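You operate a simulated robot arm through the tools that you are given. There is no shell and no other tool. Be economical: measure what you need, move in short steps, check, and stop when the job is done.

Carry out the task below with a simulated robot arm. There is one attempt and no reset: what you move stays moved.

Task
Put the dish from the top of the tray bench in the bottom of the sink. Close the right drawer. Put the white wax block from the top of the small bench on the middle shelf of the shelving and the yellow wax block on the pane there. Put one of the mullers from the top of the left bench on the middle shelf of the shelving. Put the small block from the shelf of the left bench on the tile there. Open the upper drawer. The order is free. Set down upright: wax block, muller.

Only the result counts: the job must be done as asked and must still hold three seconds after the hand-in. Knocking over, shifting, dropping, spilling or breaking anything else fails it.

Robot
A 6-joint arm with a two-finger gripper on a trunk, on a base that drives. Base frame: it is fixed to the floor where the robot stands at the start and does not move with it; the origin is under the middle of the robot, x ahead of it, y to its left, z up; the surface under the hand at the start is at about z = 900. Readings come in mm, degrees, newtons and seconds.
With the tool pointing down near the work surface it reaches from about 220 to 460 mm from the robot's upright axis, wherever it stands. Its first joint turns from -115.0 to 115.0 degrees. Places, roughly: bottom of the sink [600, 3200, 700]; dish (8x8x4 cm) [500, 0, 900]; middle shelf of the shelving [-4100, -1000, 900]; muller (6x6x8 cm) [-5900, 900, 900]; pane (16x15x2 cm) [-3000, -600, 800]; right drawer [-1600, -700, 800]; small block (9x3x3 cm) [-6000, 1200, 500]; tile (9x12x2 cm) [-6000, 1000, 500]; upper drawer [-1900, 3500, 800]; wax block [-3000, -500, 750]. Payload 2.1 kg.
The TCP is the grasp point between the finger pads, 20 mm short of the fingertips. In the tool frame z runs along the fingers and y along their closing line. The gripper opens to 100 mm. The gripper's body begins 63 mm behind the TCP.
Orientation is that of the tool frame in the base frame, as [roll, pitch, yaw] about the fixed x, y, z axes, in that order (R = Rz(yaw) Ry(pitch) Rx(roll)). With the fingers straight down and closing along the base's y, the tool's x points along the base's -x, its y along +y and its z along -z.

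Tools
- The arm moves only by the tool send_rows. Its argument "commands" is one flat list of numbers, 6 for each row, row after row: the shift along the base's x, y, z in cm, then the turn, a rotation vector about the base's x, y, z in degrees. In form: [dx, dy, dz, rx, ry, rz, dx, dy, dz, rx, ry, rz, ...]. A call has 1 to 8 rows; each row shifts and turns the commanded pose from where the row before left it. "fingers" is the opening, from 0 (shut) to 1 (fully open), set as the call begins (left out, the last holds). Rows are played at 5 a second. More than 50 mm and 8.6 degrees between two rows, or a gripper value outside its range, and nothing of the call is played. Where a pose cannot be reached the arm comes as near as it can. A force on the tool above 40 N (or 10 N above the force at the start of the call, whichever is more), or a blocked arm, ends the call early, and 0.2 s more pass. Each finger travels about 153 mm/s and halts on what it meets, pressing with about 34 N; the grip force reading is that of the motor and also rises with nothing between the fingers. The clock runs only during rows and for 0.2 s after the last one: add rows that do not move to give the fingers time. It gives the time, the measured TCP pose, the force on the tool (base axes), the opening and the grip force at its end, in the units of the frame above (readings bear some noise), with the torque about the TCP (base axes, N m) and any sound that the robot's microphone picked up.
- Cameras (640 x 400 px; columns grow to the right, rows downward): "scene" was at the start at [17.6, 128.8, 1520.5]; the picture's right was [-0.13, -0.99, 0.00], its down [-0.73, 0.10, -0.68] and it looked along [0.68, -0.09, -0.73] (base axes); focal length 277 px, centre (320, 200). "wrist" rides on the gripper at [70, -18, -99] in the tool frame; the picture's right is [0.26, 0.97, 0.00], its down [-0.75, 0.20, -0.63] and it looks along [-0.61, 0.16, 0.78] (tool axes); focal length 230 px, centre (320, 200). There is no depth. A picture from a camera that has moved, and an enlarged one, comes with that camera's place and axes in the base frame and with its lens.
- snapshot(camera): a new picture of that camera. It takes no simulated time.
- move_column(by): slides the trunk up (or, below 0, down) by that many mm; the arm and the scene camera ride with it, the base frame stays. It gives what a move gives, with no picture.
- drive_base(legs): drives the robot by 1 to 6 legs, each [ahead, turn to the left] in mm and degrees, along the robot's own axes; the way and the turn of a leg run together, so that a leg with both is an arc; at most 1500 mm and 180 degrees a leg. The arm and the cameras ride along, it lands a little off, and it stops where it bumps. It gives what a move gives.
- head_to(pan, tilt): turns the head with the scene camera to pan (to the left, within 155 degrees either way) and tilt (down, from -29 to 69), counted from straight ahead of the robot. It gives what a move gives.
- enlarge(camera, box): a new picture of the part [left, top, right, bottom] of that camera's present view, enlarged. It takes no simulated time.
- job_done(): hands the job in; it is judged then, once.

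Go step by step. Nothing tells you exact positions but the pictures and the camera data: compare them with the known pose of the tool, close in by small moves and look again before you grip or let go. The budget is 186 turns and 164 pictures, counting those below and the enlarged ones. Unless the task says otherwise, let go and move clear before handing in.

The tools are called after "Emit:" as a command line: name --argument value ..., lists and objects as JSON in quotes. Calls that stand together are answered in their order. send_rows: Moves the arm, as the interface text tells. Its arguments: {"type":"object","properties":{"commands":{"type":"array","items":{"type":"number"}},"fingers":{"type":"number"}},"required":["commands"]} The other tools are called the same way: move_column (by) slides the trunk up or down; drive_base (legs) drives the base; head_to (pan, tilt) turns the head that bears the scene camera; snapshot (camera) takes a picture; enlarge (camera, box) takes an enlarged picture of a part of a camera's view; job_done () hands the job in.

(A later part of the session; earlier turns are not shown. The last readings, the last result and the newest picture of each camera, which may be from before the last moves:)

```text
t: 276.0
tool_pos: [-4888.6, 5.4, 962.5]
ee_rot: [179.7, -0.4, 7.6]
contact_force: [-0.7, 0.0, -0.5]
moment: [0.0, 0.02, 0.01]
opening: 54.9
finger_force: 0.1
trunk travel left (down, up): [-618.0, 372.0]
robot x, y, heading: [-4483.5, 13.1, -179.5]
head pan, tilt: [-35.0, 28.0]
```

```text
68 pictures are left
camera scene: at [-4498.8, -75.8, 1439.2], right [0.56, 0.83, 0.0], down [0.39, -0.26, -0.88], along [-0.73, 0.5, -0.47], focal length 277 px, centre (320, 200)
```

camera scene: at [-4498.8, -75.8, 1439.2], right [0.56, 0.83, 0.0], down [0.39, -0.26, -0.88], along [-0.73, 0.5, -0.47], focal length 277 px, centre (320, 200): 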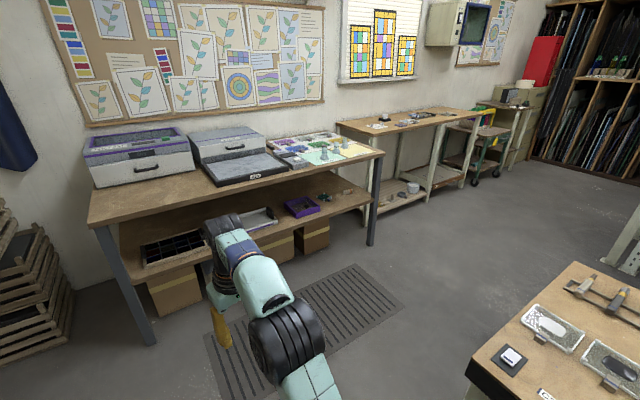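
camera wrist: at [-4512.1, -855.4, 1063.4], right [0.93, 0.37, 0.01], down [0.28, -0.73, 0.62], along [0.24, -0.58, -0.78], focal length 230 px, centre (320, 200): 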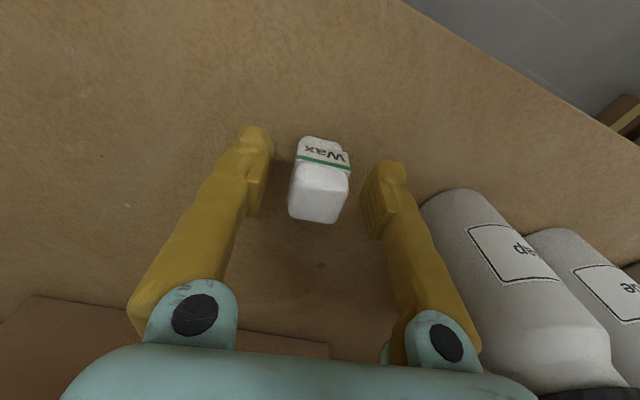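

The left bench is ahead, front edge x≈-5620; colourful cards with mullers lie near its right end and the small block is on its shelf. I'll retract the arm and drive around to face it at y≈1000.

Emit:
send_rows --commands '[2.5, 0, 3.5, 0, 0, 0, 2.5, 0, 3.5, 0, 0, 0, 2.5, 0, 3.5, 0, 0, 0, 2.5, 0, 3.5, 0, 0, 0]' --fingers 1.0

Emit:
move_column --by 110

Emit:
drive_base --legs '[[640, 0], [0, -90], [940, 0], [0, 90]]'

Emit:
head_to --pan 0 --tilt 45

Emit:
snapshot --camera "scene"

```text
t: 277.0
tool_pos: [-4781.8, 3.8, 1084.6]
ee_rot: [179.8, -0.1, 7.6]
contact_force: [-0.2, 0.3, -0.6]
moment: [0.01, 0.01, 0.01]
opening: 100.0
finger_force: 0.1
out of reach, approached as far as the arm can: row 4
trunk travel left (down, up): [-618.0, 372.0]
robot x, y, heading: [-4482.0, 12.8, -179.5]
head pan, tilt: [-35.0, 28.0]
```

```text
t: 278.4
tool_pos: [-4784.9, 3.9, 1195.1]
ee_rot: [179.9, -0.2, 7.6]
contact_force: [-1.2, 0.7, 0.4]
moment: [0.01, 0.0, 0.0]
opening: 100.0
finger_force: 0.1
trunk travel left (down, up): [-728.0, 262.0]
robot x, y, heading: [-4482.9, 10.1, -179.3]
head pan, tilt: [-35.0, 28.0]
```

```text
t: 294.2
tool_pos: [-5434.2, 926.5, 1194.5]
ee_rot: [179.8, -0.2, 9.1]
contact_force: [0.0, 0.0, -0.1]
moment: [-0.02, -0.01, -0.02]
opening: 100.1
finger_force: 0.0
trunk travel left (down, up): [-728.0, 262.0]
robot x, y, heading: [-5136.4, 946.1, -177.4]
head pan, tilt: [-35.0, 28.0]
```

```text
t: 295.2
tool_pos: [-5434.2, 926.3, 1193.9]
ee_rot: [179.7, -0.2, 9.2]
contact_force: [-0.3, 0.3, 0.0]
moment: [0.0, -0.01, 0.0]
opening: 99.9
finger_force: 0.1
trunk travel left (down, up): [-728.0, 262.0]
robot x, y, heading: [-5136.1, 947.2, -177.7]
head pan, tilt: [0.0, 45.0]
```

```text
67 pictures are left
camera scene: at [-5151.3, 802.4, 1523.5], right [-0.04, 1.0, 0.0], down [0.71, 0.03, -0.71], along [-0.71, -0.03, -0.71], focal length 277 px, centre (320, 200)
```

scene: 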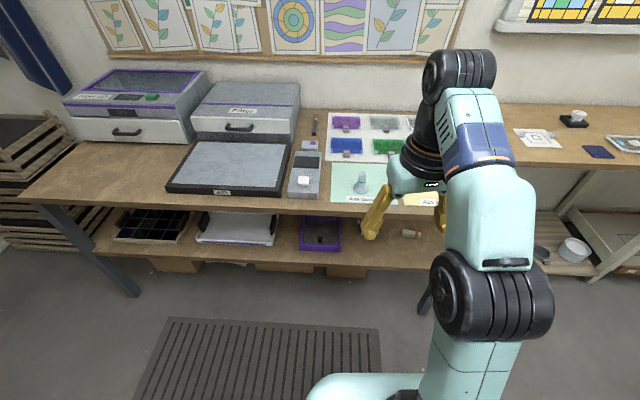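

Emit:
snapshot --camera "wrist"

Emit:
enlarge --camera "scene" --box '[290, 100, 450, 250]'

```text
66 pictures are left
camera wrist: at [-5368.5, 956.6, 1294.0], right [0.41, -0.91, 0.01], down [-0.71, -0.32, 0.63], along [-0.57, -0.26, -0.78], focal length 230 px, centre (320, 200)
```

wrist: 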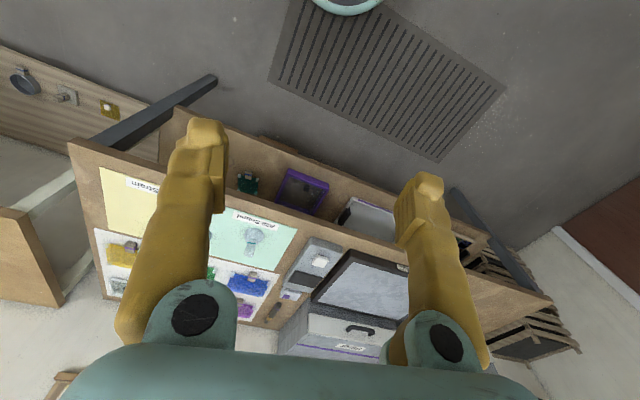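

```text
2.67 times, centred on (370, 175) of scene
camera zoom: at [-5151.3, 802.4, 1523.5], right [-0.04, 1.0, 0.0], down [0.71, 0.03, -0.71], along [-0.71, -0.03, -0.71], focal length 738 px, centre (187, 267)
```

zoom: 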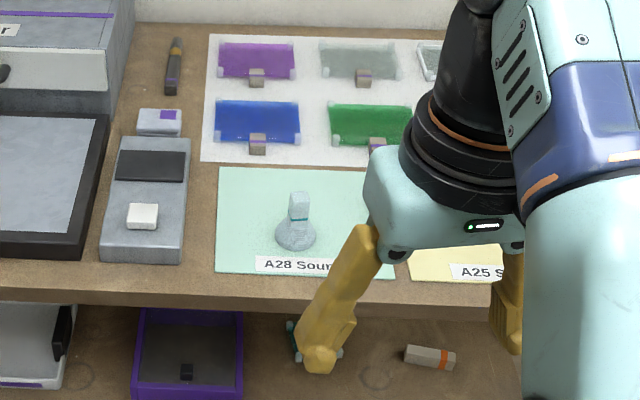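

The muller is at about (-5822, 909) on the green card. The small block is on the shelf under the bench near (-5960, 1187, 515), tile near (-5984, 970). I'll do the block first: lower the column and look under the bench.

Emit:
move_column --by -400

Emit:
head_to --pan -15 --tilt 30

Emit:
snapshot --camera "scene"

Emit:
snapshot --camera "wrist"

```text
t: 299.1
tool_pos: [-5433.5, 926.0, 794.8]
ee_rot: [179.8, -0.2, 9.2]
contact_force: [0.1, 1.0, -0.1]
moment: [-0.01, 0.05, -0.02]
opening: 100.0
finger_force: 0.1
trunk travel left (down, up): [-328.0, 662.0]
robot x, y, heading: [-5136.6, 940.8, -178.0]
head pan, tilt: [0.0, 45.0]
```

```text
t: 299.9
tool_pos: [-5433.5, 927.4, 793.2]
ee_rot: [179.9, -0.3, 9.1]
contact_force: [-0.1, -0.6, -0.6]
moment: [-0.02, 0.0, -0.02]
opening: 99.9
finger_force: 0.1
trunk travel left (down, up): [-328.0, 662.0]
robot x, y, heading: [-5129.1, 940.7, -177.8]
head pan, tilt: [-15.0, 30.0]
```

```text
64 pictures are left
camera scene: at [-5158.3, 825.3, 1146.0], right [0.22, 0.98, 0.0], down [0.49, -0.11, -0.87], along [-0.84, 0.19, -0.5], focal length 277 px, centre (320, 200)
```

scene: 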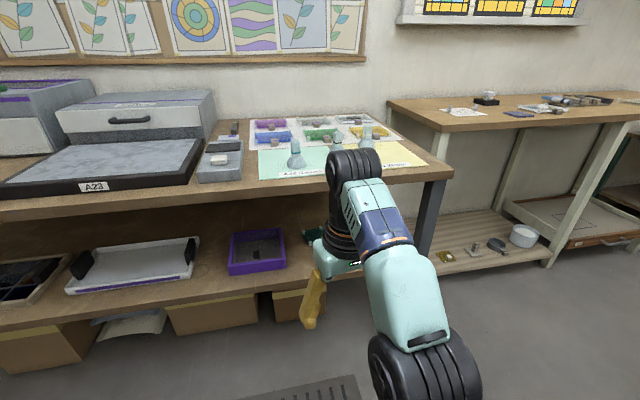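

```text
63 pictures are left
camera wrist: at [-5368.6, 956.5, 894.0], right [0.41, -0.91, 0.0], down [-0.71, -0.32, 0.63], along [-0.57, -0.26, -0.78], focal length 230 px, centre (320, 200)
```

wrist: 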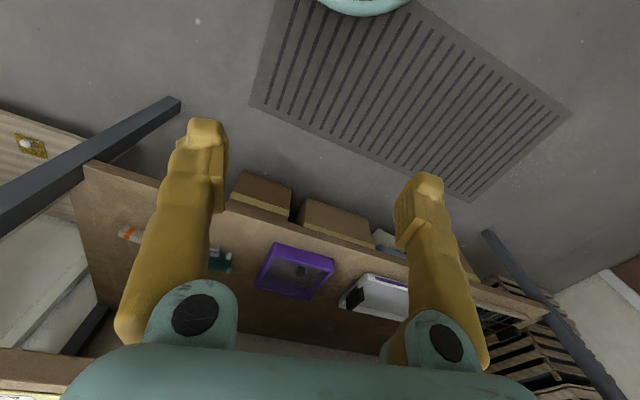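

Cross-checks put the bench top at z≈845, the block at about (-5986, 1198, 480) with its long axis ~13° off y, shelf at z≈465. I'll turn the tool so that it closes across the block's short side with the camera facing away from the bench leg.

Emit:
send_rows --commands '[0, 0, 0, 0, 0, -8, 0, 0, 0, 0, 0, -8, 0, 0, 0, 0, 0, -8, 0, 0, 0, 0, 0, -8, 0, 0, 0, 0, 0, -8, 0, 0, 0, 0, 0, -8, 0, 0, 0, 0, 0, -8, 0, 0, 0, 0, 0, -8]' --fingers 0.6

Emit:
send_rows --commands '[0, 0, 0, 0, 0, -8, 0, 0, 0, 0, 0, -8, 0, 0, 0, 0, 0, -8, 0, 0, 0, 0, 0, -8, 0, 0, 0, 0, 0, -8, 0, 0, 0, 0, 0, -8]'

Emit:
snapshot --camera "wrist"

```text
t: 301.6
tool_pos: [-5434.6, 926.4, 795.1]
ee_rot: [179.8, -0.2, -55.0]
contact_force: [0.6, 0.0, -0.5]
moment: [0.0, -0.02, -0.04]
opening: 59.9
finger_force: 0.1
trunk travel left (down, up): [-328.0, 662.0]
robot x, y, heading: [-5135.1, 940.6, -177.8]
head pan, tilt: [-15.0, 30.0]
```

```text
t: 303.1
tool_pos: [-5433.7, 925.5, 794.3]
ee_rot: [179.8, -0.2, -102.9]
contact_force: [0.5, 0.2, 0.4]
moment: [0.05, 0.03, -0.02]
opening: 60.2
finger_force: 0.0
trunk travel left (down, up): [-328.0, 662.0]
robot x, y, heading: [-5134.5, 940.4, -177.9]
head pan, tilt: [-15.0, 30.0]
```

```text
62 pictures are left
camera wrist: at [-5431.2, 855.1, 894.1], right [-1.0, -0.03, 0.01], down [-0.02, 0.78, 0.63], along [-0.03, 0.63, -0.78], focal length 230 px, centre (320, 200)
```

wrist: 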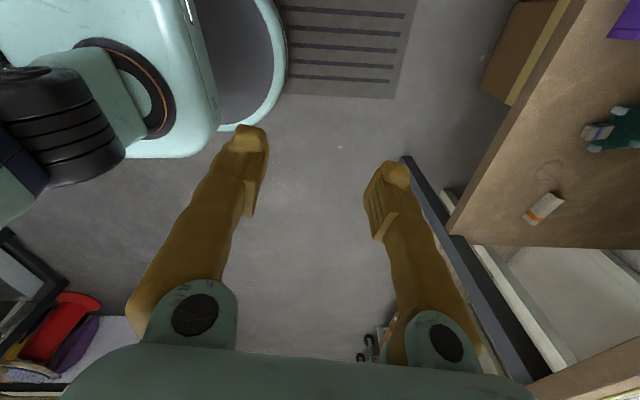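

Emit:
enlarge --camera "wrist" --box '[500, 85, 640, 235]'

```text
2.67 times, centred on (570, 160) of wrist
camera zoom: at [-5431.2, 855.1, 894.1], right [-1.0, -0.03, 0.01], down [-0.02, 0.78, 0.63], along [-0.03, 0.63, -0.78], focal length 614 px, centre (-347, 307)
```

zoom: 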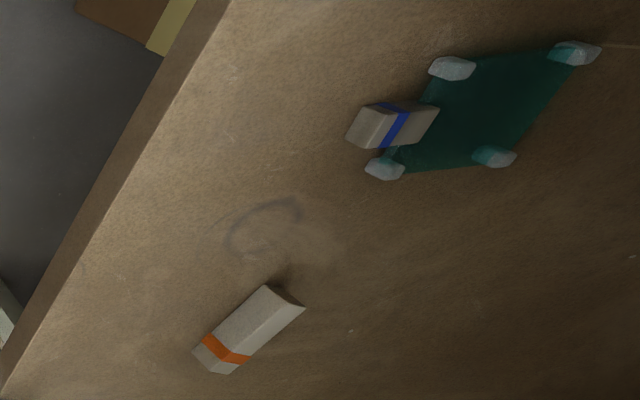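

I now have good fixes: block (-5986, 1204), axis 12.5° off y; tile centre ≈(-6015, 1003), turned ~-10°, with corner posts. I'll move the base to y≈1060 first.

Emit:
drive_base --legs '[[0, -92], [120, 0], [0, 90]]'

Emit:
move_column --by -40

```text
t: 312.0
tool_pos: [-5436.5, 1058.4, 794.3]
ee_rot: [179.7, -0.2, -105.0]
contact_force: [-0.2, -0.2, 0.5]
moment: [-0.01, -0.03, -0.01]
opening: 60.1
finger_force: 0.2
trunk travel left (down, up): [-328.0, 662.0]
robot x, y, heading: [-5134.3, 1061.9, -180.1]
head pan, tilt: [-15.0, 30.0]
```

```text
t: 312.8
tool_pos: [-5437.2, 1058.5, 753.6]
ee_rot: [179.7, -0.2, -104.9]
contact_force: [0.9, -0.1, -0.5]
moment: [0.0, -0.01, -0.03]
opening: 59.8
finger_force: 0.0
trunk travel left (down, up): [-288.0, 702.0]
robot x, y, heading: [-5135.7, 1062.1, -179.9]
head pan, tilt: [-15.0, 30.0]
```

Emit:
send_rows --commands '[-1.6, 2.1, -3.2, 0, 0, 0, -1.6, 2.1, -3.2, 0, 0, 0, -1.6, 2.1, -3.2, 0, 0, 0, -1.6, 2.1, -3.2, 0, 0, 1, -1.6, 2.1, -3.2, 0, 0, 1, -1.6, 2.1, -3.2, 0, 0, 0, -1.6, 2.1, -3.3, 0, 0, 0, 0, 0, 0, 0, 0, 0]'

Emit:
snapshot --camera "scene"

Emit:
snapshot --camera "wrist"

```text
t: 314.6
tool_pos: [-5547.7, 1205.6, 526.7]
ee_rot: [179.7, -0.1, -102.9]
contact_force: [-1.5, -0.1, 0.4]
moment: [-0.02, -0.01, 0.01]
opening: 59.7
finger_force: 0.1
trunk travel left (down, up): [-288.0, 702.0]
robot x, y, heading: [-5134.4, 1064.7, -179.8]
head pan, tilt: [-15.0, 30.0]
```

```text
60 pictures are left
camera scene: at [-5164.1, 947.4, 1106.0], right [0.26, 0.97, 0.0], down [0.48, -0.13, -0.87], along [-0.84, 0.22, -0.5], focal length 277 px, centre (320, 200)
```

scene: 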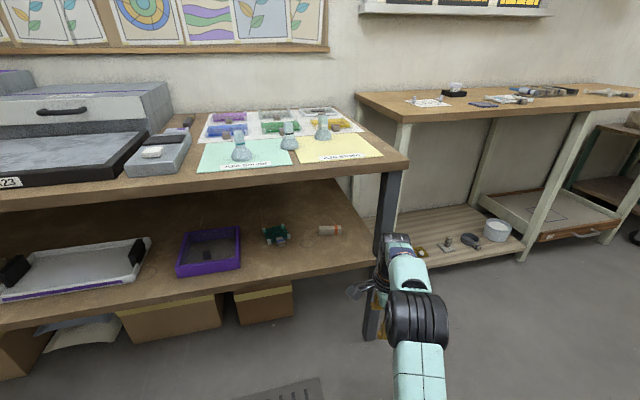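

```text
59 pictures are left
camera wrist: at [-5545.0, 1133.1, 627.5], right [-1.0, -0.04, 0.01], down [-0.02, 0.78, 0.63], along [-0.03, 0.63, -0.78], focal length 230 px, centre (320, 200)
```

wrist: 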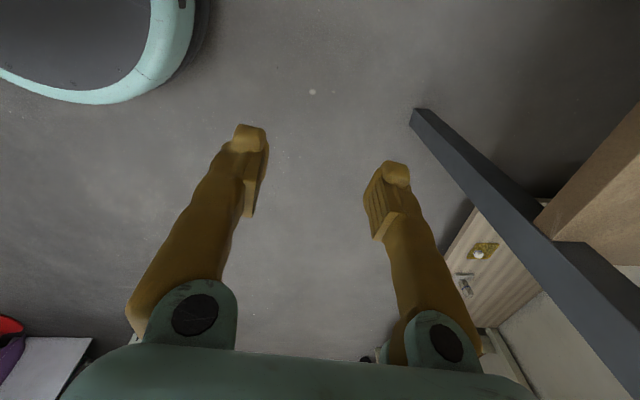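

A leg stands near y≈1270 at the bench's front, so I'll enter further south (y≈1122) and slide north along the block's axis once inside.

Emit:
send_rows --commands '[-0.9, -2.8, -0.6, 0, 0, 0, -0.9, -2.8, -0.6, 0, 0, 0, -0.8, -2.7, -0.5, 0, 0, 0, 0, 0, 0, 0, 0, 0]'

Emit:
drive_base --legs '[[210, 0]]'

Emit:
snapshot --camera "scene"

Emit:
snapshot --camera "wrist"

```text
t: 315.6
tool_pos: [-5574.3, 1120.9, 511.4]
ee_rot: [179.8, -0.2, -102.9]
contact_force: [0.4, 0.6, -1.0]
moment: [0.01, 0.02, 0.03]
opening: 60.3
finger_force: 0.0
trunk travel left (down, up): [-288.0, 702.0]
robot x, y, heading: [-5135.3, 1065.0, -179.9]
head pan, tilt: [-15.0, 30.0]
```

```text
t: 317.3
tool_pos: [-5787.2, 1116.9, 510.8]
ee_rot: [179.8, -0.2, -102.6]
contact_force: [0.1, 0.5, 0.5]
moment: [0.01, 0.01, -0.03]
opening: 60.3
finger_force: 0.1
trunk travel left (down, up): [-288.0, 702.0]
robot x, y, heading: [-5347.4, 1062.6, -179.5]
head pan, tilt: [-15.0, 30.0]
```

```text
58 pictures are left
camera scene: at [-5376.0, 945.8, 1106.0], right [0.25, 0.97, 0.0], down [0.48, -0.12, -0.87], along [-0.84, 0.22, -0.5], focal length 277 px, centre (320, 200)
```

scene: 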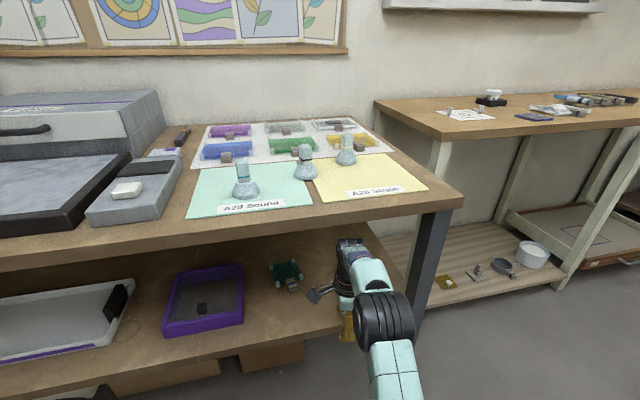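

```text
57 pictures are left
camera wrist: at [-5784.1, 1046.0, 610.8], right [-1.0, -0.04, 0.0], down [-0.03, 0.78, 0.63], along [-0.03, 0.63, -0.78], focal length 230 px, centre (320, 200)
```

wrist: 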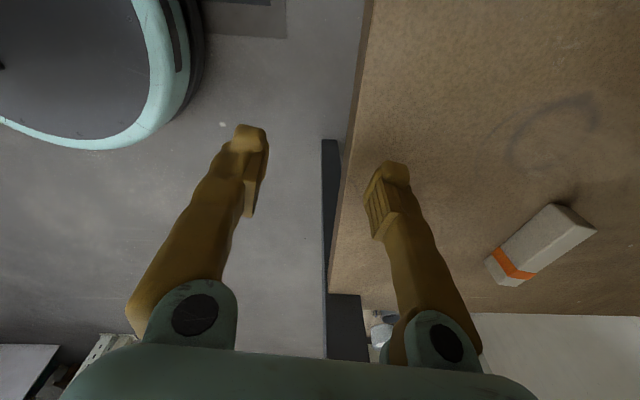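

The wrist clears the bench's underside by ~40 mm. Driving in the remaining 217 mm.

Emit:
drive_base --legs '[[110, 0]]'

Emit:
drive_base --legs '[[105, 0]]'

Emit:
snapshot --camera "wrist"

Emit:
snapshot --camera "scene"

```text
t: 318.4
tool_pos: [-5881.1, 1118.1, 509.7]
ee_rot: [-179.8, -0.4, -102.8]
contact_force: [-1.0, 0.8, -0.1]
moment: [0.03, -0.01, -0.01]
opening: 59.9
finger_force: 0.2
trunk travel left (down, up): [-288.0, 702.0]
robot x, y, heading: [-5454.9, 1064.1, -179.6]
head pan, tilt: [-15.0, 30.0]
```

```text
t: 319.3
tool_pos: [-5910.1, 1116.4, 484.4]
ee_rot: [-176.4, 0.4, -102.8]
contact_force: [0.0, -0.5, -0.6]
moment: [0.03, -0.02, 0.01]
opening: 59.9
finger_force: 0.1
trunk travel left (down, up): [-288.0, 702.0]
robot x, y, heading: [-5471.8, 1060.0, -179.5]
head pan, tilt: [-15.0, 30.0]
stopped in leg 1: the robot was blocked; the commanded pose is now the measured one
```

```text
56 pictures are left
camera wrist: at [-5913.8, 1045.4, 584.5], right [-1.0, -0.04, -0.06], down [-0.07, 0.78, 0.62], along [0.03, 0.62, -0.78], focal length 230 px, centre (320, 200)
```

wrist: 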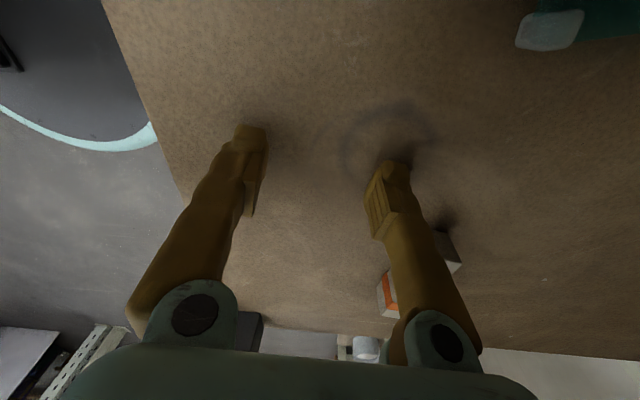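

```text
55 pictures are left
camera scene: at [-5501.0, 944.8, 1106.4], right [0.25, 0.97, 0.0], down [0.48, -0.13, -0.87], along [-0.84, 0.22, -0.5], focal length 277 px, centre (320, 200)
```

scene: 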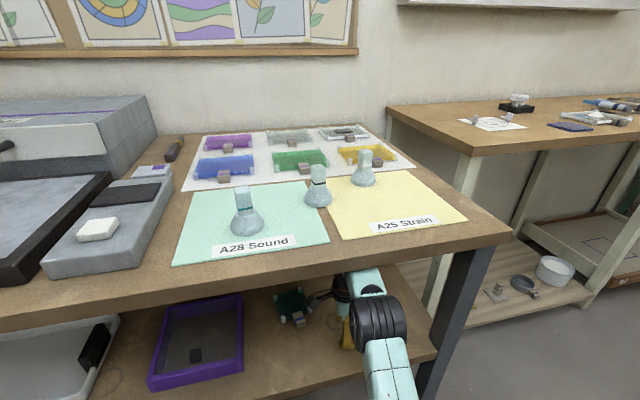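

The arm's elbow touched the bench's front edge from below. I'll back off, then lower the column and raise the arm relative to it so the elbow runs lower.

Emit:
drive_base --legs '[[-60, 0]]'

Emit:
send_rows --commands '[0, 0, 1.3, 0.4, 1.7, 0, 0, 0, 1.3, 0.4, 1.7, 0, 0, 0, 0, 0, 0, 0]'

Emit:
drive_base --legs '[[-150, 0]]'

Emit:
snapshot --camera "scene"

```text
t: 320.2
tool_pos: [-5848.6, 1115.9, 484.4]
ee_rot: [-176.4, 0.4, -102.8]
contact_force: [-0.2, 0.3, -0.4]
moment: [0.01, 0.0, 0.01]
opening: 60.1
finger_force: 0.1
trunk travel left (down, up): [-288.0, 702.0]
robot x, y, heading: [-5408.2, 1061.2, -179.6]
head pan, tilt: [-15.0, 30.0]
```

```text
t: 321.0
tool_pos: [-5849.5, 1117.6, 509.5]
ee_rot: [-179.8, 0.4, -103.0]
contact_force: [-0.1, -0.6, -1.1]
moment: [0.0, 0.01, -0.02]
opening: 60.1
finger_force: 0.0
trunk travel left (down, up): [-288.0, 702.0]
robot x, y, heading: [-5414.2, 1063.9, -179.6]
head pan, tilt: [-15.0, 30.0]
```

```text
t: 322.4
tool_pos: [-5697.2, 1119.0, 511.5]
ee_rot: [-179.9, 0.5, -102.9]
contact_force: [-0.6, 0.5, 0.2]
moment: [-0.04, -0.03, -0.03]
opening: 60.1
finger_force: 0.1
trunk travel left (down, up): [-288.0, 702.0]
robot x, y, heading: [-5261.0, 1061.4, -179.5]
head pan, tilt: [-15.0, 30.0]
```

```text
54 pictures are left
camera scene: at [-5287.8, 945.9, 1106.0], right [0.25, 0.97, 0.0], down [0.48, -0.13, -0.87], along [-0.84, 0.22, -0.5], focal length 277 px, centre (320, 200)
```

scene: 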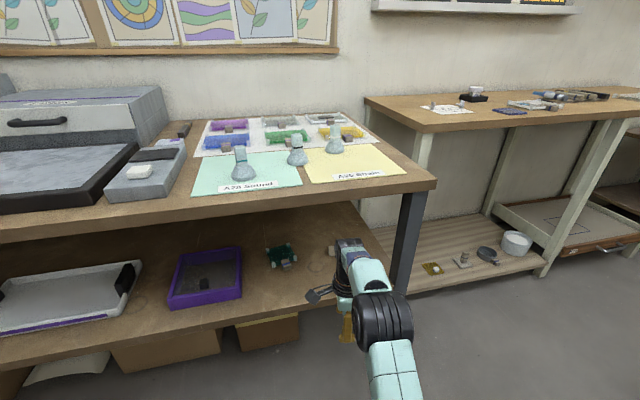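

Emit:
move_column --by -90

Emit:
send_rows --commands '[0.4, 0, 3, 0, 0, 0, 0.4, 0, 3, 0, 0, 0, 0.4, 0, 2.8, 0, 0, 0, 0, 0, 0, 0, 0, 0]'

Emit:
snapshot --camera "scene"

```text
t: 323.7
tool_pos: [-5697.4, 1118.8, 419.5]
ee_rot: [-179.9, 0.3, -102.9]
contact_force: [-0.3, -0.5, -0.4]
moment: [0.0, 0.01, 0.0]
opening: 60.1
finger_force: 0.0
trunk travel left (down, up): [-198.0, 792.0]
robot x, y, heading: [-5261.7, 1062.9, -179.6]
head pan, tilt: [-15.0, 30.0]
```

```text
t: 324.7
tool_pos: [-5686.3, 1117.1, 506.1]
ee_rot: [-179.8, 0.4, -102.9]
contact_force: [0.9, -0.3, -0.1]
moment: [-0.01, 0.01, 0.01]
opening: 59.7
finger_force: 0.0
trunk travel left (down, up): [-198.0, 792.0]
robot x, y, heading: [-5261.2, 1062.7, -179.6]
head pan, tilt: [-15.0, 30.0]
```

```text
53 pictures are left
camera scene: at [-5287.9, 945.9, 1016.0], right [0.25, 0.97, 0.0], down [0.48, -0.13, -0.87], along [-0.84, 0.22, -0.5], focal length 277 px, centre (320, 200)
```

scene: 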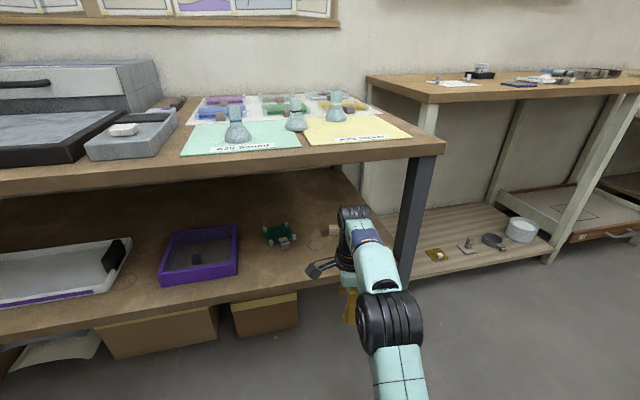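

The elbow model now predicts ≥40 mm clearance. I'll lower the TCP a touch and drive in again in steps.

Emit:
send_rows --commands '[0, 0, -0.9, 0, 0, 0, 0, 0, 0, 0, 0, 0]'

Emit:
drive_base --legs '[[190, 0]]'

Emit:
drive_base --legs '[[60, 0]]'

```text
t: 325.3
tool_pos: [-5686.3, 1118.6, 498.9]
ee_rot: [-179.9, 0.4, -102.8]
contact_force: [0.0, -0.7, -0.1]
moment: [-0.01, -0.04, -0.01]
opening: 59.8
finger_force: 0.1
trunk travel left (down, up): [-198.0, 792.0]
robot x, y, heading: [-5261.1, 1061.6, -179.5]
head pan, tilt: [-15.0, 30.0]
```

```text
t: 326.8
tool_pos: [-5873.8, 1115.1, 497.5]
ee_rot: [-179.9, 0.4, -102.7]
contact_force: [-0.1, 0.6, -0.6]
moment: [0.02, -0.02, -0.04]
opening: 60.2
finger_force: 0.1
trunk travel left (down, up): [-198.0, 792.0]
robot x, y, heading: [-5450.8, 1065.4, -179.5]
head pan, tilt: [-15.0, 30.0]
```

```text
t: 327.8
tool_pos: [-5934.3, 1114.8, 499.6]
ee_rot: [-179.9, 0.4, -102.8]
contact_force: [0.3, 0.1, -0.3]
moment: [-0.01, -0.01, -0.02]
opening: 60.1
finger_force: 0.1
trunk travel left (down, up): [-198.0, 792.0]
robot x, y, heading: [-5510.8, 1058.0, -179.8]
head pan, tilt: [-15.0, 30.0]
```

No contact this time. A further 68 mm, then look.

Emit:
drive_base --legs '[[68, 0]]'

Emit:
snapshot --camera "wrist"

```text
t: 328.8
tool_pos: [-6001.7, 1115.2, 498.8]
ee_rot: [-179.8, 0.4, -102.8]
contact_force: [-0.1, -0.2, 0.9]
moment: [-0.02, -0.02, 0.0]
opening: 60.0
finger_force: 0.1
trunk travel left (down, up): [-198.0, 792.0]
robot x, y, heading: [-5574.7, 1063.4, -179.5]
head pan, tilt: [-15.0, 30.0]
```

```text
52 pictures are left
camera wrist: at [-5999.6, 1043.0, 597.8], right [-1.0, -0.04, 0.0], down [-0.03, 0.77, 0.63], along [-0.02, 0.63, -0.77], focal length 230 px, centre (320, 200)
```

wrist: 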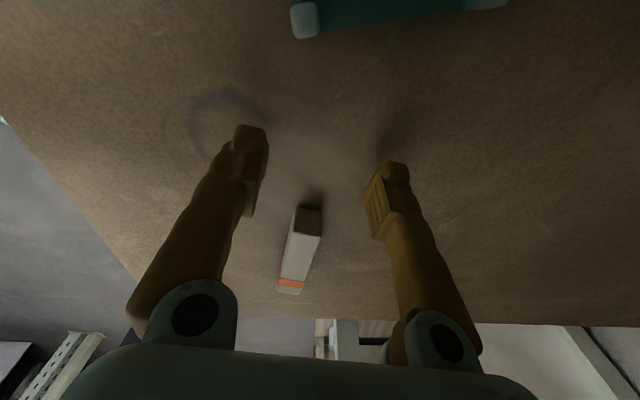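

The block lies straight ahead between the fingers. I'll lower 10 mm and slide north along it.

Emit:
send_rows --commands '[0, 0, -1, 0, 0, 0, 0.3, 1.5, 0, 0, 0, 0, 0.4, 2.4, 0, 0, 0, 0, 0.4, 2.4, 0, 0, 0, 0, 0.4, 2.4, 0, 0, 0, 0, 0, 0, 0, 0, 0, 0]'

Emit:
snapshot --camera "wrist"

```text
t: 330.2
tool_pos: [-5986.7, 1203.6, 487.5]
ee_rot: [-180.0, 0.4, -102.7]
contact_force: [-0.1, 0.4, 0.1]
moment: [-0.02, 0.02, -0.03]
opening: 59.9
finger_force: 0.0
trunk travel left (down, up): [-198.0, 792.0]
robot x, y, heading: [-5578.6, 1063.7, -179.4]
head pan, tilt: [-15.0, 30.0]
```

```text
51 pictures are left
camera wrist: at [-5984.2, 1131.4, 587.3], right [-1.0, -0.04, 0.0], down [-0.03, 0.77, 0.63], along [-0.02, 0.63, -0.77], focal length 230 px, centre (320, 200)
```

wrist: 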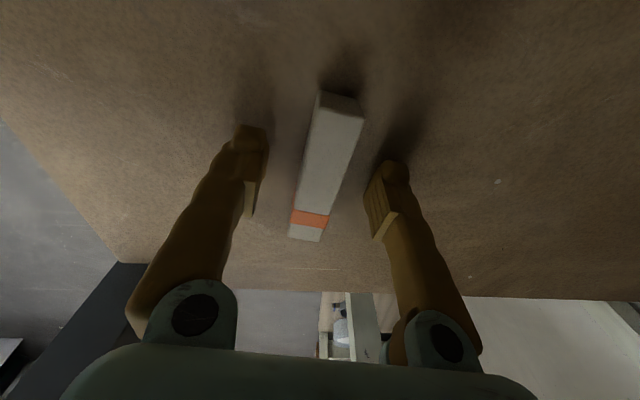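

Block is well between the pads. Closing.

Emit:
send_rows --commands '[0, -0.4, 0, 0, 0, 0, 0, 0, 0, 0, 0, 0]'

Emit:
send_rows --commands '[0, 0, 0, 0, 0, 0, 0, 0, 0, 0, 0, 0, 0, 0, 0, 0, 0, 0]' --fingers 0

Emit:
send_rows --commands '[0, 0, 1, 0, 0, 0, 0, 0, 1.5, 0, 0, 0, 0, 0, 1, 0, 0, 0, 0, 0, 0, 0, 0, 0]'

Emit:
snapshot --camera "wrist"

```text
t: 330.8
tool_pos: [-5988.1, 1200.0, 488.5]
ee_rot: [-179.9, 0.5, -102.7]
contact_force: [-0.4, 0.8, 0.0]
moment: [-0.01, -0.01, -0.01]
opening: 60.1
finger_force: 0.0
trunk travel left (down, up): [-198.0, 792.0]
robot x, y, heading: [-5573.4, 1063.5, -179.8]
head pan, tilt: [-15.0, 30.0]
```

```text
t: 331.6
tool_pos: [-5987.2, 1200.2, 487.9]
ee_rot: [180.0, 0.4, -102.8]
contact_force: [-0.3, 0.7, 0.4]
moment: [0.0, -0.01, 0.0]
opening: 20.6
finger_force: 33.8
trunk travel left (down, up): [-198.0, 792.0]
robot x, y, heading: [-5577.0, 1059.6, -179.5]
head pan, tilt: [-15.0, 30.0]
```

```text
t: 332.6
tool_pos: [-5988.2, 1198.9, 525.2]
ee_rot: [-180.0, 0.4, -102.8]
contact_force: [-0.4, -0.4, -1.5]
moment: [-0.01, 0.03, 0.0]
opening: 20.7
finger_force: 34.2
trunk travel left (down, up): [-198.0, 792.0]
robot x, y, heading: [-5579.3, 1056.6, -179.8]
head pan, tilt: [-15.0, 30.0]
```

```text
50 pictures are left
camera wrist: at [-5984.6, 1126.8, 623.9], right [-1.0, -0.04, 0.0], down [-0.03, 0.77, 0.63], along [-0.02, 0.63, -0.77], focal length 230 px, centre (320, 200)
```

wrist: 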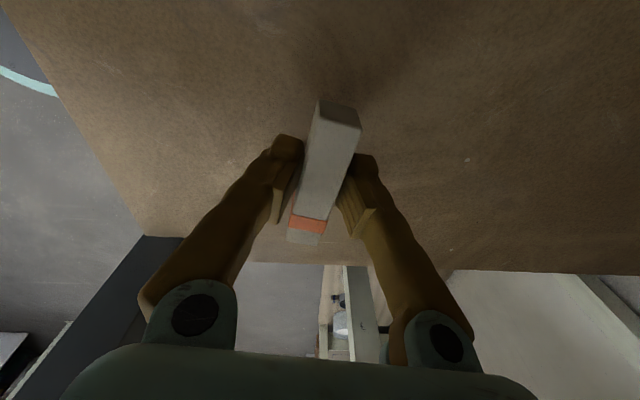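

Held. I'll carry it south over the tile, turning it +22° to match the tile.

Emit:
send_rows --commands '[-0.5, -3.9, 0, 0, 0, 4.4, -0.5, -3.9, 0, 0, 0, 4.4, -0.5, -3.9, 0, 0, 0, 4.4, -0.6, -3.9, 0, 0, 0, 4.4, -0.6, -3.9, 0, 0, 0, 4.4, 0, 0, 0, 0, 0, 0]'

Emit:
snapshot --camera "wrist"

```text
t: 334.0
tool_pos: [-6013.7, 1004.6, 523.1]
ee_rot: [-179.9, 0.4, -80.7]
contact_force: [-1.3, 0.2, -0.9]
moment: [0.04, -0.03, -0.02]
opening: 20.7
finger_force: 33.7
trunk travel left (down, up): [-198.0, 792.0]
robot x, y, heading: [-5580.2, 1060.9, -179.4]
head pan, tilt: [-15.0, 30.0]
```

```text
49 pictures are left
camera wrist: at [-5984.0, 938.3, 623.1], right [-0.91, -0.41, 0.0], down [-0.32, 0.7, 0.63], along [-0.26, 0.58, -0.77], focal length 230 px, centre (320, 200)
```

wrist: 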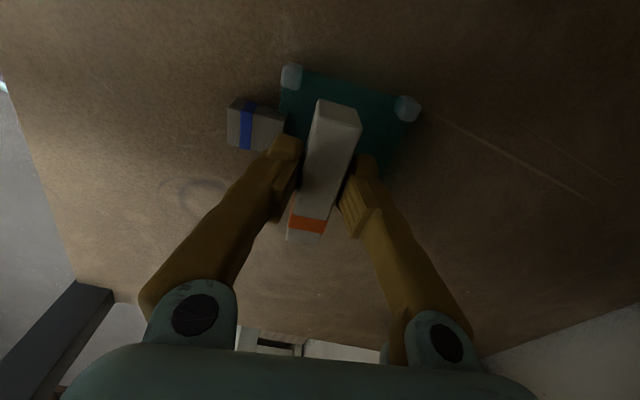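

Well placed between the posts; the clip sits close on the near side so I'll open only narrowly. Shifting 5 mm and lowering.

Emit:
send_rows --commands '[-0.5, -0.4, -0.8, 0, 0, 0, 0, 0, -0.6, 0, 0, 0, 0, 0, 0, 0, 0, 0]'

Emit:
send_rows --commands '[0, 0, -0.3, 0, 0, 0, 0, 0, 0, 0, 0, 0]'

```text
t: 334.8
tool_pos: [-6018.7, 1000.0, 509.2]
ee_rot: [-179.9, 0.4, -80.8]
contact_force: [-0.3, 0.0, -1.5]
moment: [0.0, -0.04, -0.02]
opening: 20.5
finger_force: 33.9
trunk travel left (down, up): [-198.0, 792.0]
robot x, y, heading: [-5577.4, 1061.3, -179.8]
head pan, tilt: [-15.0, 30.0]
```

```text
t: 335.4
tool_pos: [-6019.1, 999.4, 506.9]
ee_rot: [-180.0, 0.3, -80.7]
contact_force: [-1.3, -0.3, -0.6]
moment: [-0.01, -0.01, 0.02]
opening: 20.6
finger_force: 34.2
trunk travel left (down, up): [-198.0, 792.0]
robot x, y, heading: [-5576.3, 1063.1, -179.7]
head pan, tilt: [-15.0, 30.0]
```

Emit:
send_rows --commands '[0, 0, -0.2, 0, 0, 0, 0, 0, 0, 0, 0, 0]'

Emit:
snapshot --camera "wrist"

```text
t: 336.0
tool_pos: [-6020.7, 998.3, 504.4]
ee_rot: [-179.7, 0.5, -80.8]
contact_force: [0.1, 0.3, -0.7]
moment: [0.0, 0.0, 0.03]
opening: 20.4
finger_force: 34.3
trunk travel left (down, up): [-198.0, 792.0]
robot x, y, heading: [-5573.4, 1062.0, -179.6]
head pan, tilt: [-15.0, 30.0]
```

```text
48 pictures are left
camera wrist: at [-5990.3, 933.2, 603.8], right [-0.91, -0.41, 0.0], down [-0.32, 0.7, 0.63], along [-0.26, 0.58, -0.77], focal length 230 px, centre (320, 200)
```

wrist: 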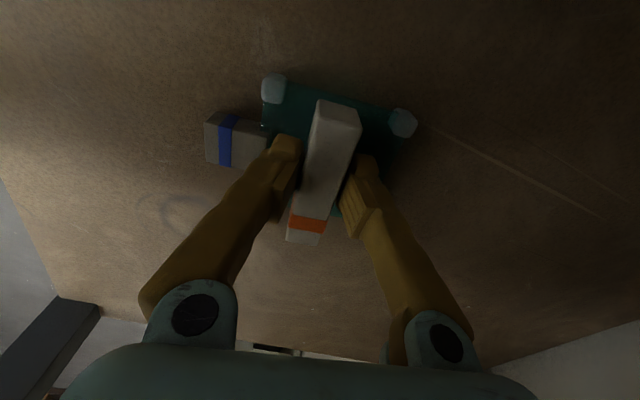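

Emit:
send_rows --commands '[0, 0, -0.2, 0, 0, 0, 0, 0, 0, 0, 0, 0]'

Emit:
send_rows --commands '[0, 0, 0, 0, 0, 0]'

```text
t: 336.6
tool_pos: [-6021.4, 998.4, 502.7]
ee_rot: [-179.8, 0.4, -80.7]
contact_force: [0.0, -0.1, -0.8]
moment: [-0.02, 0.0, 0.0]
opening: 20.6
finger_force: 33.5
trunk travel left (down, up): [-198.0, 792.0]
robot x, y, heading: [-5574.4, 1061.0, -179.6]
head pan, tilt: [-15.0, 30.0]
```

```text
t: 337.0
tool_pos: [-6019.4, 999.2, 502.1]
ee_rot: [-179.8, 0.4, -80.8]
contact_force: [0.3, 0.0, -0.8]
moment: [0.01, 0.01, -0.02]
opening: 20.9
finger_force: 33.7
trunk travel left (down, up): [-198.0, 792.0]
robot x, y, heading: [-5571.6, 1061.5, -179.6]
head pan, tilt: [-15.0, 30.0]
```

Emit:
send_rows --commands '[0, 0, -0.2, 0, 0, 0, 0, 0, 0, 0, 0, 0]'

```text
t: 337.6
tool_pos: [-6021.3, 998.4, 501.1]
ee_rot: [-179.8, 0.4, -80.8]
contact_force: [0.1, 0.6, 0.5]
moment: [0.03, -0.01, 0.02]
opening: 20.5
finger_force: 34.5
trunk travel left (down, up): [-198.0, 792.0]
robot x, y, heading: [-5575.0, 1061.9, -179.4]
head pan, tilt: [-15.0, 30.0]
```

Emit:
send_rows --commands '[0, 0, -0.1, 0, 0, 0, 0, 0, 0, 0, 0, 0]'

```text
t: 338.2
tool_pos: [-6020.7, 998.6, 500.7]
ee_rot: [-180.0, 0.4, -80.7]
contact_force: [-0.5, 0.7, 9.3]
moment: [0.09, -0.03, 0.04]
opening: 20.4
finger_force: 34.0
trunk travel left (down, up): [-198.0, 792.0]
robot x, y, heading: [-5578.9, 1061.4, -179.5]
head pan, tilt: [-15.0, 30.0]
```

Light contact with the tile. Opening narrowly and rising.

Emit:
send_rows --commands '[0, 0, 0, 0, 0, 0, 0, 0, 0, 0, 0, 0]' --fingers 0.36

Emit:
send_rows --commands '[0, 0, 0.6, 0, 0, 0, 0, 0, 1.2, 0, 0, 0, 0, 0, 1, 0, 0, 0, 0, 0, 0, 0, 0, 0]'

Emit:
snapshot --camera "wrist"

```text
t: 338.8
tool_pos: [-6022.0, 998.6, 499.5]
ee_rot: [-179.9, 0.4, -80.8]
contact_force: [0.7, 0.1, 0.0]
moment: [-0.02, 0.0, -0.01]
opening: 36.1
finger_force: 0.1
trunk travel left (down, up): [-198.0, 792.0]
robot x, y, heading: [-5576.7, 1059.4, -179.8]
head pan, tilt: [-15.0, 30.0]
```

```text
t: 339.8
tool_pos: [-6012.9, 999.7, 524.8]
ee_rot: [-179.9, 0.4, -80.8]
contact_force: [0.0, 0.3, -0.3]
moment: [0.0, -0.01, 0.01]
opening: 35.9
finger_force: 0.1
out of reach, approached as far as the arm can: row 3
trunk travel left (down, up): [-198.0, 792.0]
robot x, y, heading: [-5574.4, 1063.4, -179.4]
head pan, tilt: [-15.0, 30.0]
```

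```text
47 pictures are left
camera wrist: at [-5984.5, 933.0, 624.2], right [-0.91, -0.41, 0.0], down [-0.32, 0.7, 0.63], along [-0.26, 0.58, -0.77], focal length 230 px, centre (320, 200)
```

wrist: 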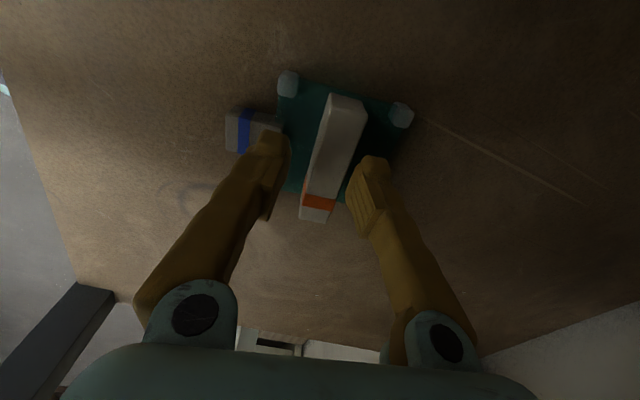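

The block sits on the tile. The arm is at its reach limit, so I'll lift with the column by 9 mm so the far finger clears the block before backing out.

Emit:
move_column --by 9

Emit:
snapshot --camera "wrist"

```text
t: 340.4
tool_pos: [-6013.6, 999.1, 533.2]
ee_rot: [-180.0, 0.4, -80.8]
contact_force: [1.1, -0.3, 0.5]
moment: [-0.01, 0.02, 0.04]
opening: 35.8
finger_force: 0.0
trunk travel left (down, up): [-207.0, 783.0]
robot x, y, heading: [-5583.2, 1062.2, -179.6]
head pan, tilt: [-15.0, 30.0]
```

```text
46 pictures are left
camera wrist: at [-5984.7, 933.0, 633.1], right [-0.91, -0.41, 0.0], down [-0.32, 0.7, 0.63], along [-0.26, 0.58, -0.77], focal length 230 px, centre (320, 200)
```

wrist: 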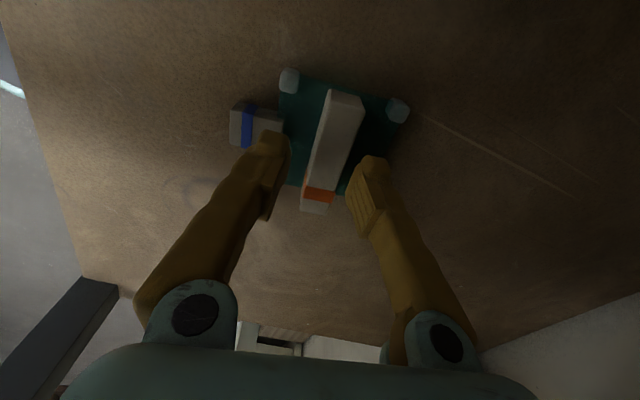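

Emit:
drive_base --legs '[[-70, 0]]'

Emit:
snapshot --camera "wrist"

```text
t: 341.4
tool_pos: [-5946.4, 998.6, 534.1]
ee_rot: [-179.9, 0.4, -80.8]
contact_force: [1.1, -0.6, -0.3]
moment: [-0.01, 0.03, 0.03]
opening: 36.0
finger_force: 0.0
trunk travel left (down, up): [-207.0, 783.0]
robot x, y, heading: [-5506.5, 1061.2, -179.3]
head pan, tilt: [-15.0, 30.0]
```

```text
45 pictures are left
camera wrist: at [-5915.2, 933.5, 633.1], right [-0.91, -0.41, 0.0], down [-0.32, 0.7, 0.63], along [-0.26, 0.58, -0.77], focal length 230 px, centre (320, 200)
```

wrist: 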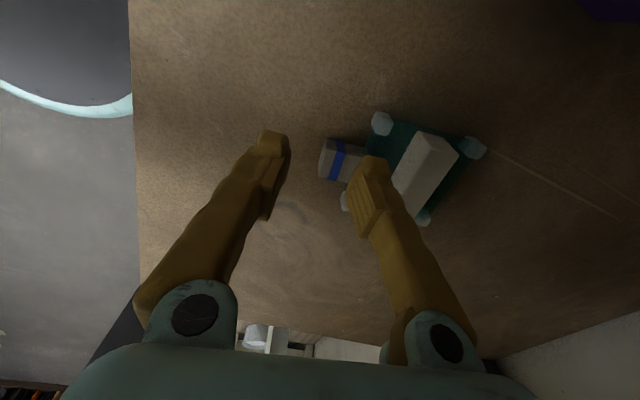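

The block rests on the tile, clear. I'll back out fully, raise the column and bring the tool back to its usual yaw for the muller.

Emit:
drive_base --legs '[[-300, 0]]'

Emit:
move_column --by 461

Emit:
send_rows --commands '[3, 0, 1, 0, 0, 8, 3, 0, 1, 0, 0, 8, 3, 0, 1, 0, 0, 8, 2, 0, 1, 0, 0, 8, 0, 0, 1, 0, 0, 8, 0, 0, 1, 0, 0, 8]' --fingers 0.7

Emit:
send_rows --commands '[0, 0, 0, 0, 0, 8, 0, 0, 0, 0, 0, 8, 0, 0, 0, 0, 0, 8, 0, 0, 0, 0, 0, 8, 0, 0, 0, 0, 0, 0]'

Emit:
head_to --pan 5 --tilt 40

Emit:
snapshot --camera "scene"

```text
t: 343.4
tool_pos: [-5640.8, 1000.3, 533.6]
ee_rot: [-179.9, 0.4, -80.6]
contact_force: [0.0, 0.7, 0.5]
moment: [0.03, -0.01, 0.02]
opening: 36.2
finger_force: 0.1
trunk travel left (down, up): [-207.0, 783.0]
robot x, y, heading: [-5203.6, 1068.6, -179.4]
head pan, tilt: [-15.0, 30.0]
```

```text
refused: 461 is not a number from -400 to 400
```

```text
t: 344.8
tool_pos: [-5604.1, 987.5, 582.0]
ee_rot: [-179.9, 0.5, -32.3]
contact_force: [-0.3, -0.5, -0.2]
moment: [0.0, 0.0, -0.01]
opening: 69.9
finger_force: 0.1
out of reach, approached as far as the arm can: row 1, 2, 3
trunk travel left (down, up): [-207.0, 783.0]
robot x, y, heading: [-5204.1, 1063.9, -179.3]
head pan, tilt: [-15.0, 30.0]
```

```text
t: 346.0
tool_pos: [-5604.3, 986.9, 581.4]
ee_rot: [-179.8, 0.4, -0.4]
contact_force: [-0.5, -0.2, 0.0]
moment: [0.02, 0.02, 0.01]
opening: 70.0
finger_force: 0.1
trunk travel left (down, up): [-207.0, 783.0]
robot x, y, heading: [-5202.7, 1063.4, -179.3]
head pan, tilt: [-15.0, 30.0]
```

```text
t: 346.9
tool_pos: [-5604.1, 987.1, 581.7]
ee_rot: [-179.9, 0.4, -0.6]
contact_force: [0.0, -0.3, 0.1]
moment: [0.0, 0.03, 0.02]
opening: 70.0
finger_force: 0.1
trunk travel left (down, up): [-207.0, 783.0]
robot x, y, heading: [-5200.5, 1067.1, -179.6]
head pan, tilt: [5.0, 40.0]
```

```text
44 pictures are left
camera scene: at [-5226.9, 916.1, 1009.7], right [-0.1, 1.0, 0.0], down [0.64, 0.06, -0.77], along [-0.76, -0.08, -0.64], focal length 277 px, centre (320, 200)
```

scene: 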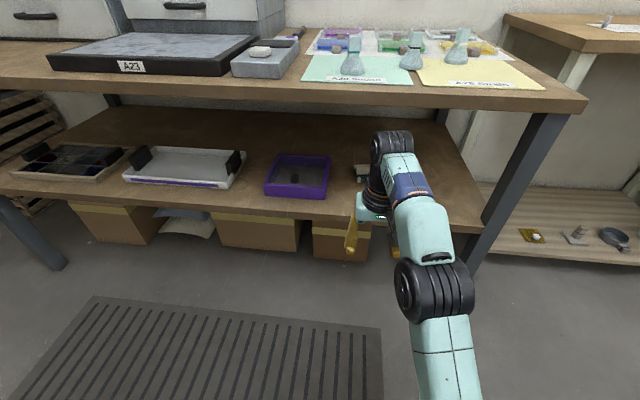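

Muller 2 at about (-5949, 1058) is straight ahead, so I'll take that one. Raising the column in two steps first.

Emit:
move_column --by 400

Emit:
move_column --by 60

Emit:
send_rows --commands '[0, 3.5, 0, 0, 0, 0, 0, 3.6, 0, 0, 0, 0, 0, 0, 0, 0, 0, 0]'

Emit:
drive_base --legs '[[290, 0]]'

Emit:
snapshot --camera "wrist"

Emit:
snapshot --camera "scene"

```text
t: 350.7
tool_pos: [-5603.5, 988.6, 982.0]
ee_rot: [-179.9, 0.4, -0.5]
contact_force: [-0.2, 0.2, -0.2]
moment: [0.03, -0.04, -0.03]
opening: 70.0
finger_force: 0.0
trunk travel left (down, up): [-607.0, 383.0]
robot x, y, heading: [-5203.2, 1066.5, -179.3]
head pan, tilt: [5.0, 40.0]
```

```text
t: 351.7
tool_pos: [-5605.0, 987.8, 1042.4]
ee_rot: [-179.9, 0.4, -0.4]
contact_force: [0.5, 0.0, 0.5]
moment: [-0.01, 0.02, 0.01]
opening: 70.0
finger_force: 0.0
trunk travel left (down, up): [-667.0, 323.0]
robot x, y, heading: [-5204.4, 1062.4, -179.2]
head pan, tilt: [5.0, 40.0]
```

```text
t: 352.5
tool_pos: [-5604.8, 1057.0, 1040.4]
ee_rot: [-179.9, 0.4, -0.5]
contact_force: [0.0, 0.4, -0.1]
moment: [0.0, -0.01, -0.01]
opening: 70.2
finger_force: 0.0
trunk travel left (down, up): [-667.0, 323.0]
robot x, y, heading: [-5202.7, 1062.8, -179.4]
head pan, tilt: [5.0, 40.0]
```

```text
t: 354.5
tool_pos: [-5893.8, 1052.8, 1041.1]
ee_rot: [-179.9, 0.4, -0.4]
contact_force: [0.3, -0.2, -0.5]
moment: [0.03, -0.01, -0.01]
opening: 70.1
finger_force: 0.0
trunk travel left (down, up): [-667.0, 323.0]
robot x, y, heading: [-5492.7, 1058.0, -179.4]
head pan, tilt: [5.0, 40.0]
```

```text
43 pictures are left
camera wrist: at [-5822.8, 1071.7, 1140.2], right [0.25, -0.97, 0.0], down [-0.75, -0.2, 0.63], along [-0.61, -0.16, -0.77], focal length 230 px, centre (320, 200)
```

wrist: 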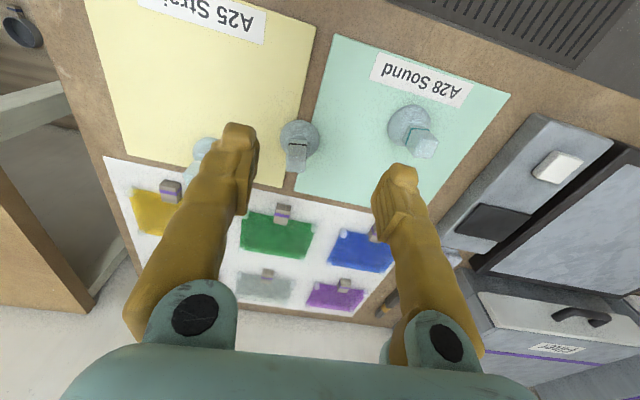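

```text
42 pictures are left
camera scene: at [-5516.5, 912.4, 1469.7], right [-0.1, 0.99, 0.0], down [0.64, 0.06, -0.77], along [-0.76, -0.08, -0.64], focal length 277 px, centre (320, 200)
```

scene: 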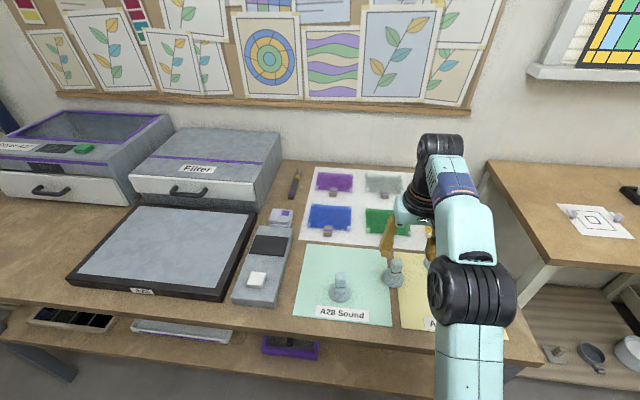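

Emit:
enlarge --camera "wrist" --box '[250, 90, 346, 190]'

Emit:
enlarge --camera "scene" --box '[310, 240, 430, 315]'

```text
4.00 times, centred on (298, 140) of wrist
camera zoom: at [-5822.8, 1071.7, 1140.2], right [0.25, -0.97, 0.0], down [-0.75, -0.2, 0.63], along [-0.61, -0.16, -0.77], focal length 920 px, centre (408, 440)
```

zoom: 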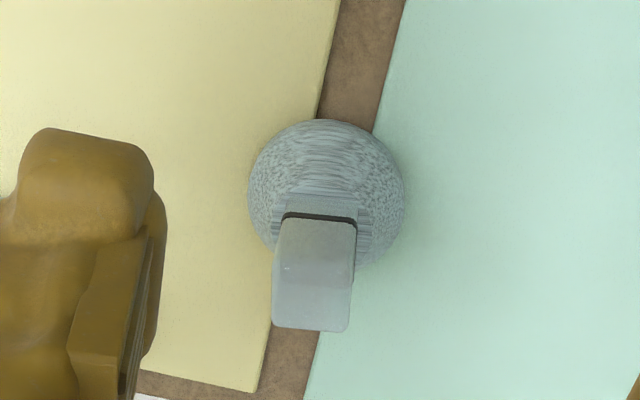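

```text
5.33 times, centred on (370, 278) of scene
camera zoom: at [-5516.5, 912.4, 1469.7], right [-0.1, 0.99, 0.0], down [0.64, 0.06, -0.77], along [-0.76, -0.08, -0.64], focal length 1475 px, centre (53, -213)
```

zoom: 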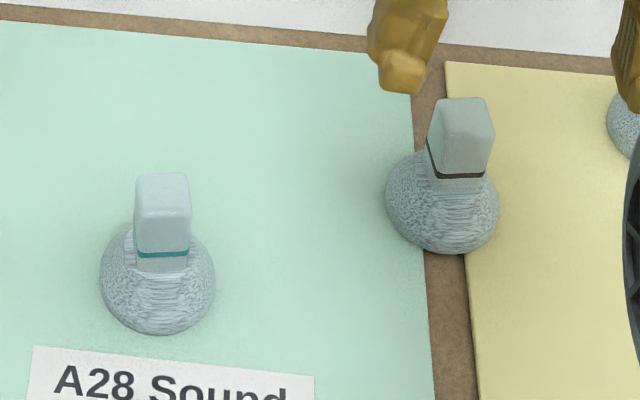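

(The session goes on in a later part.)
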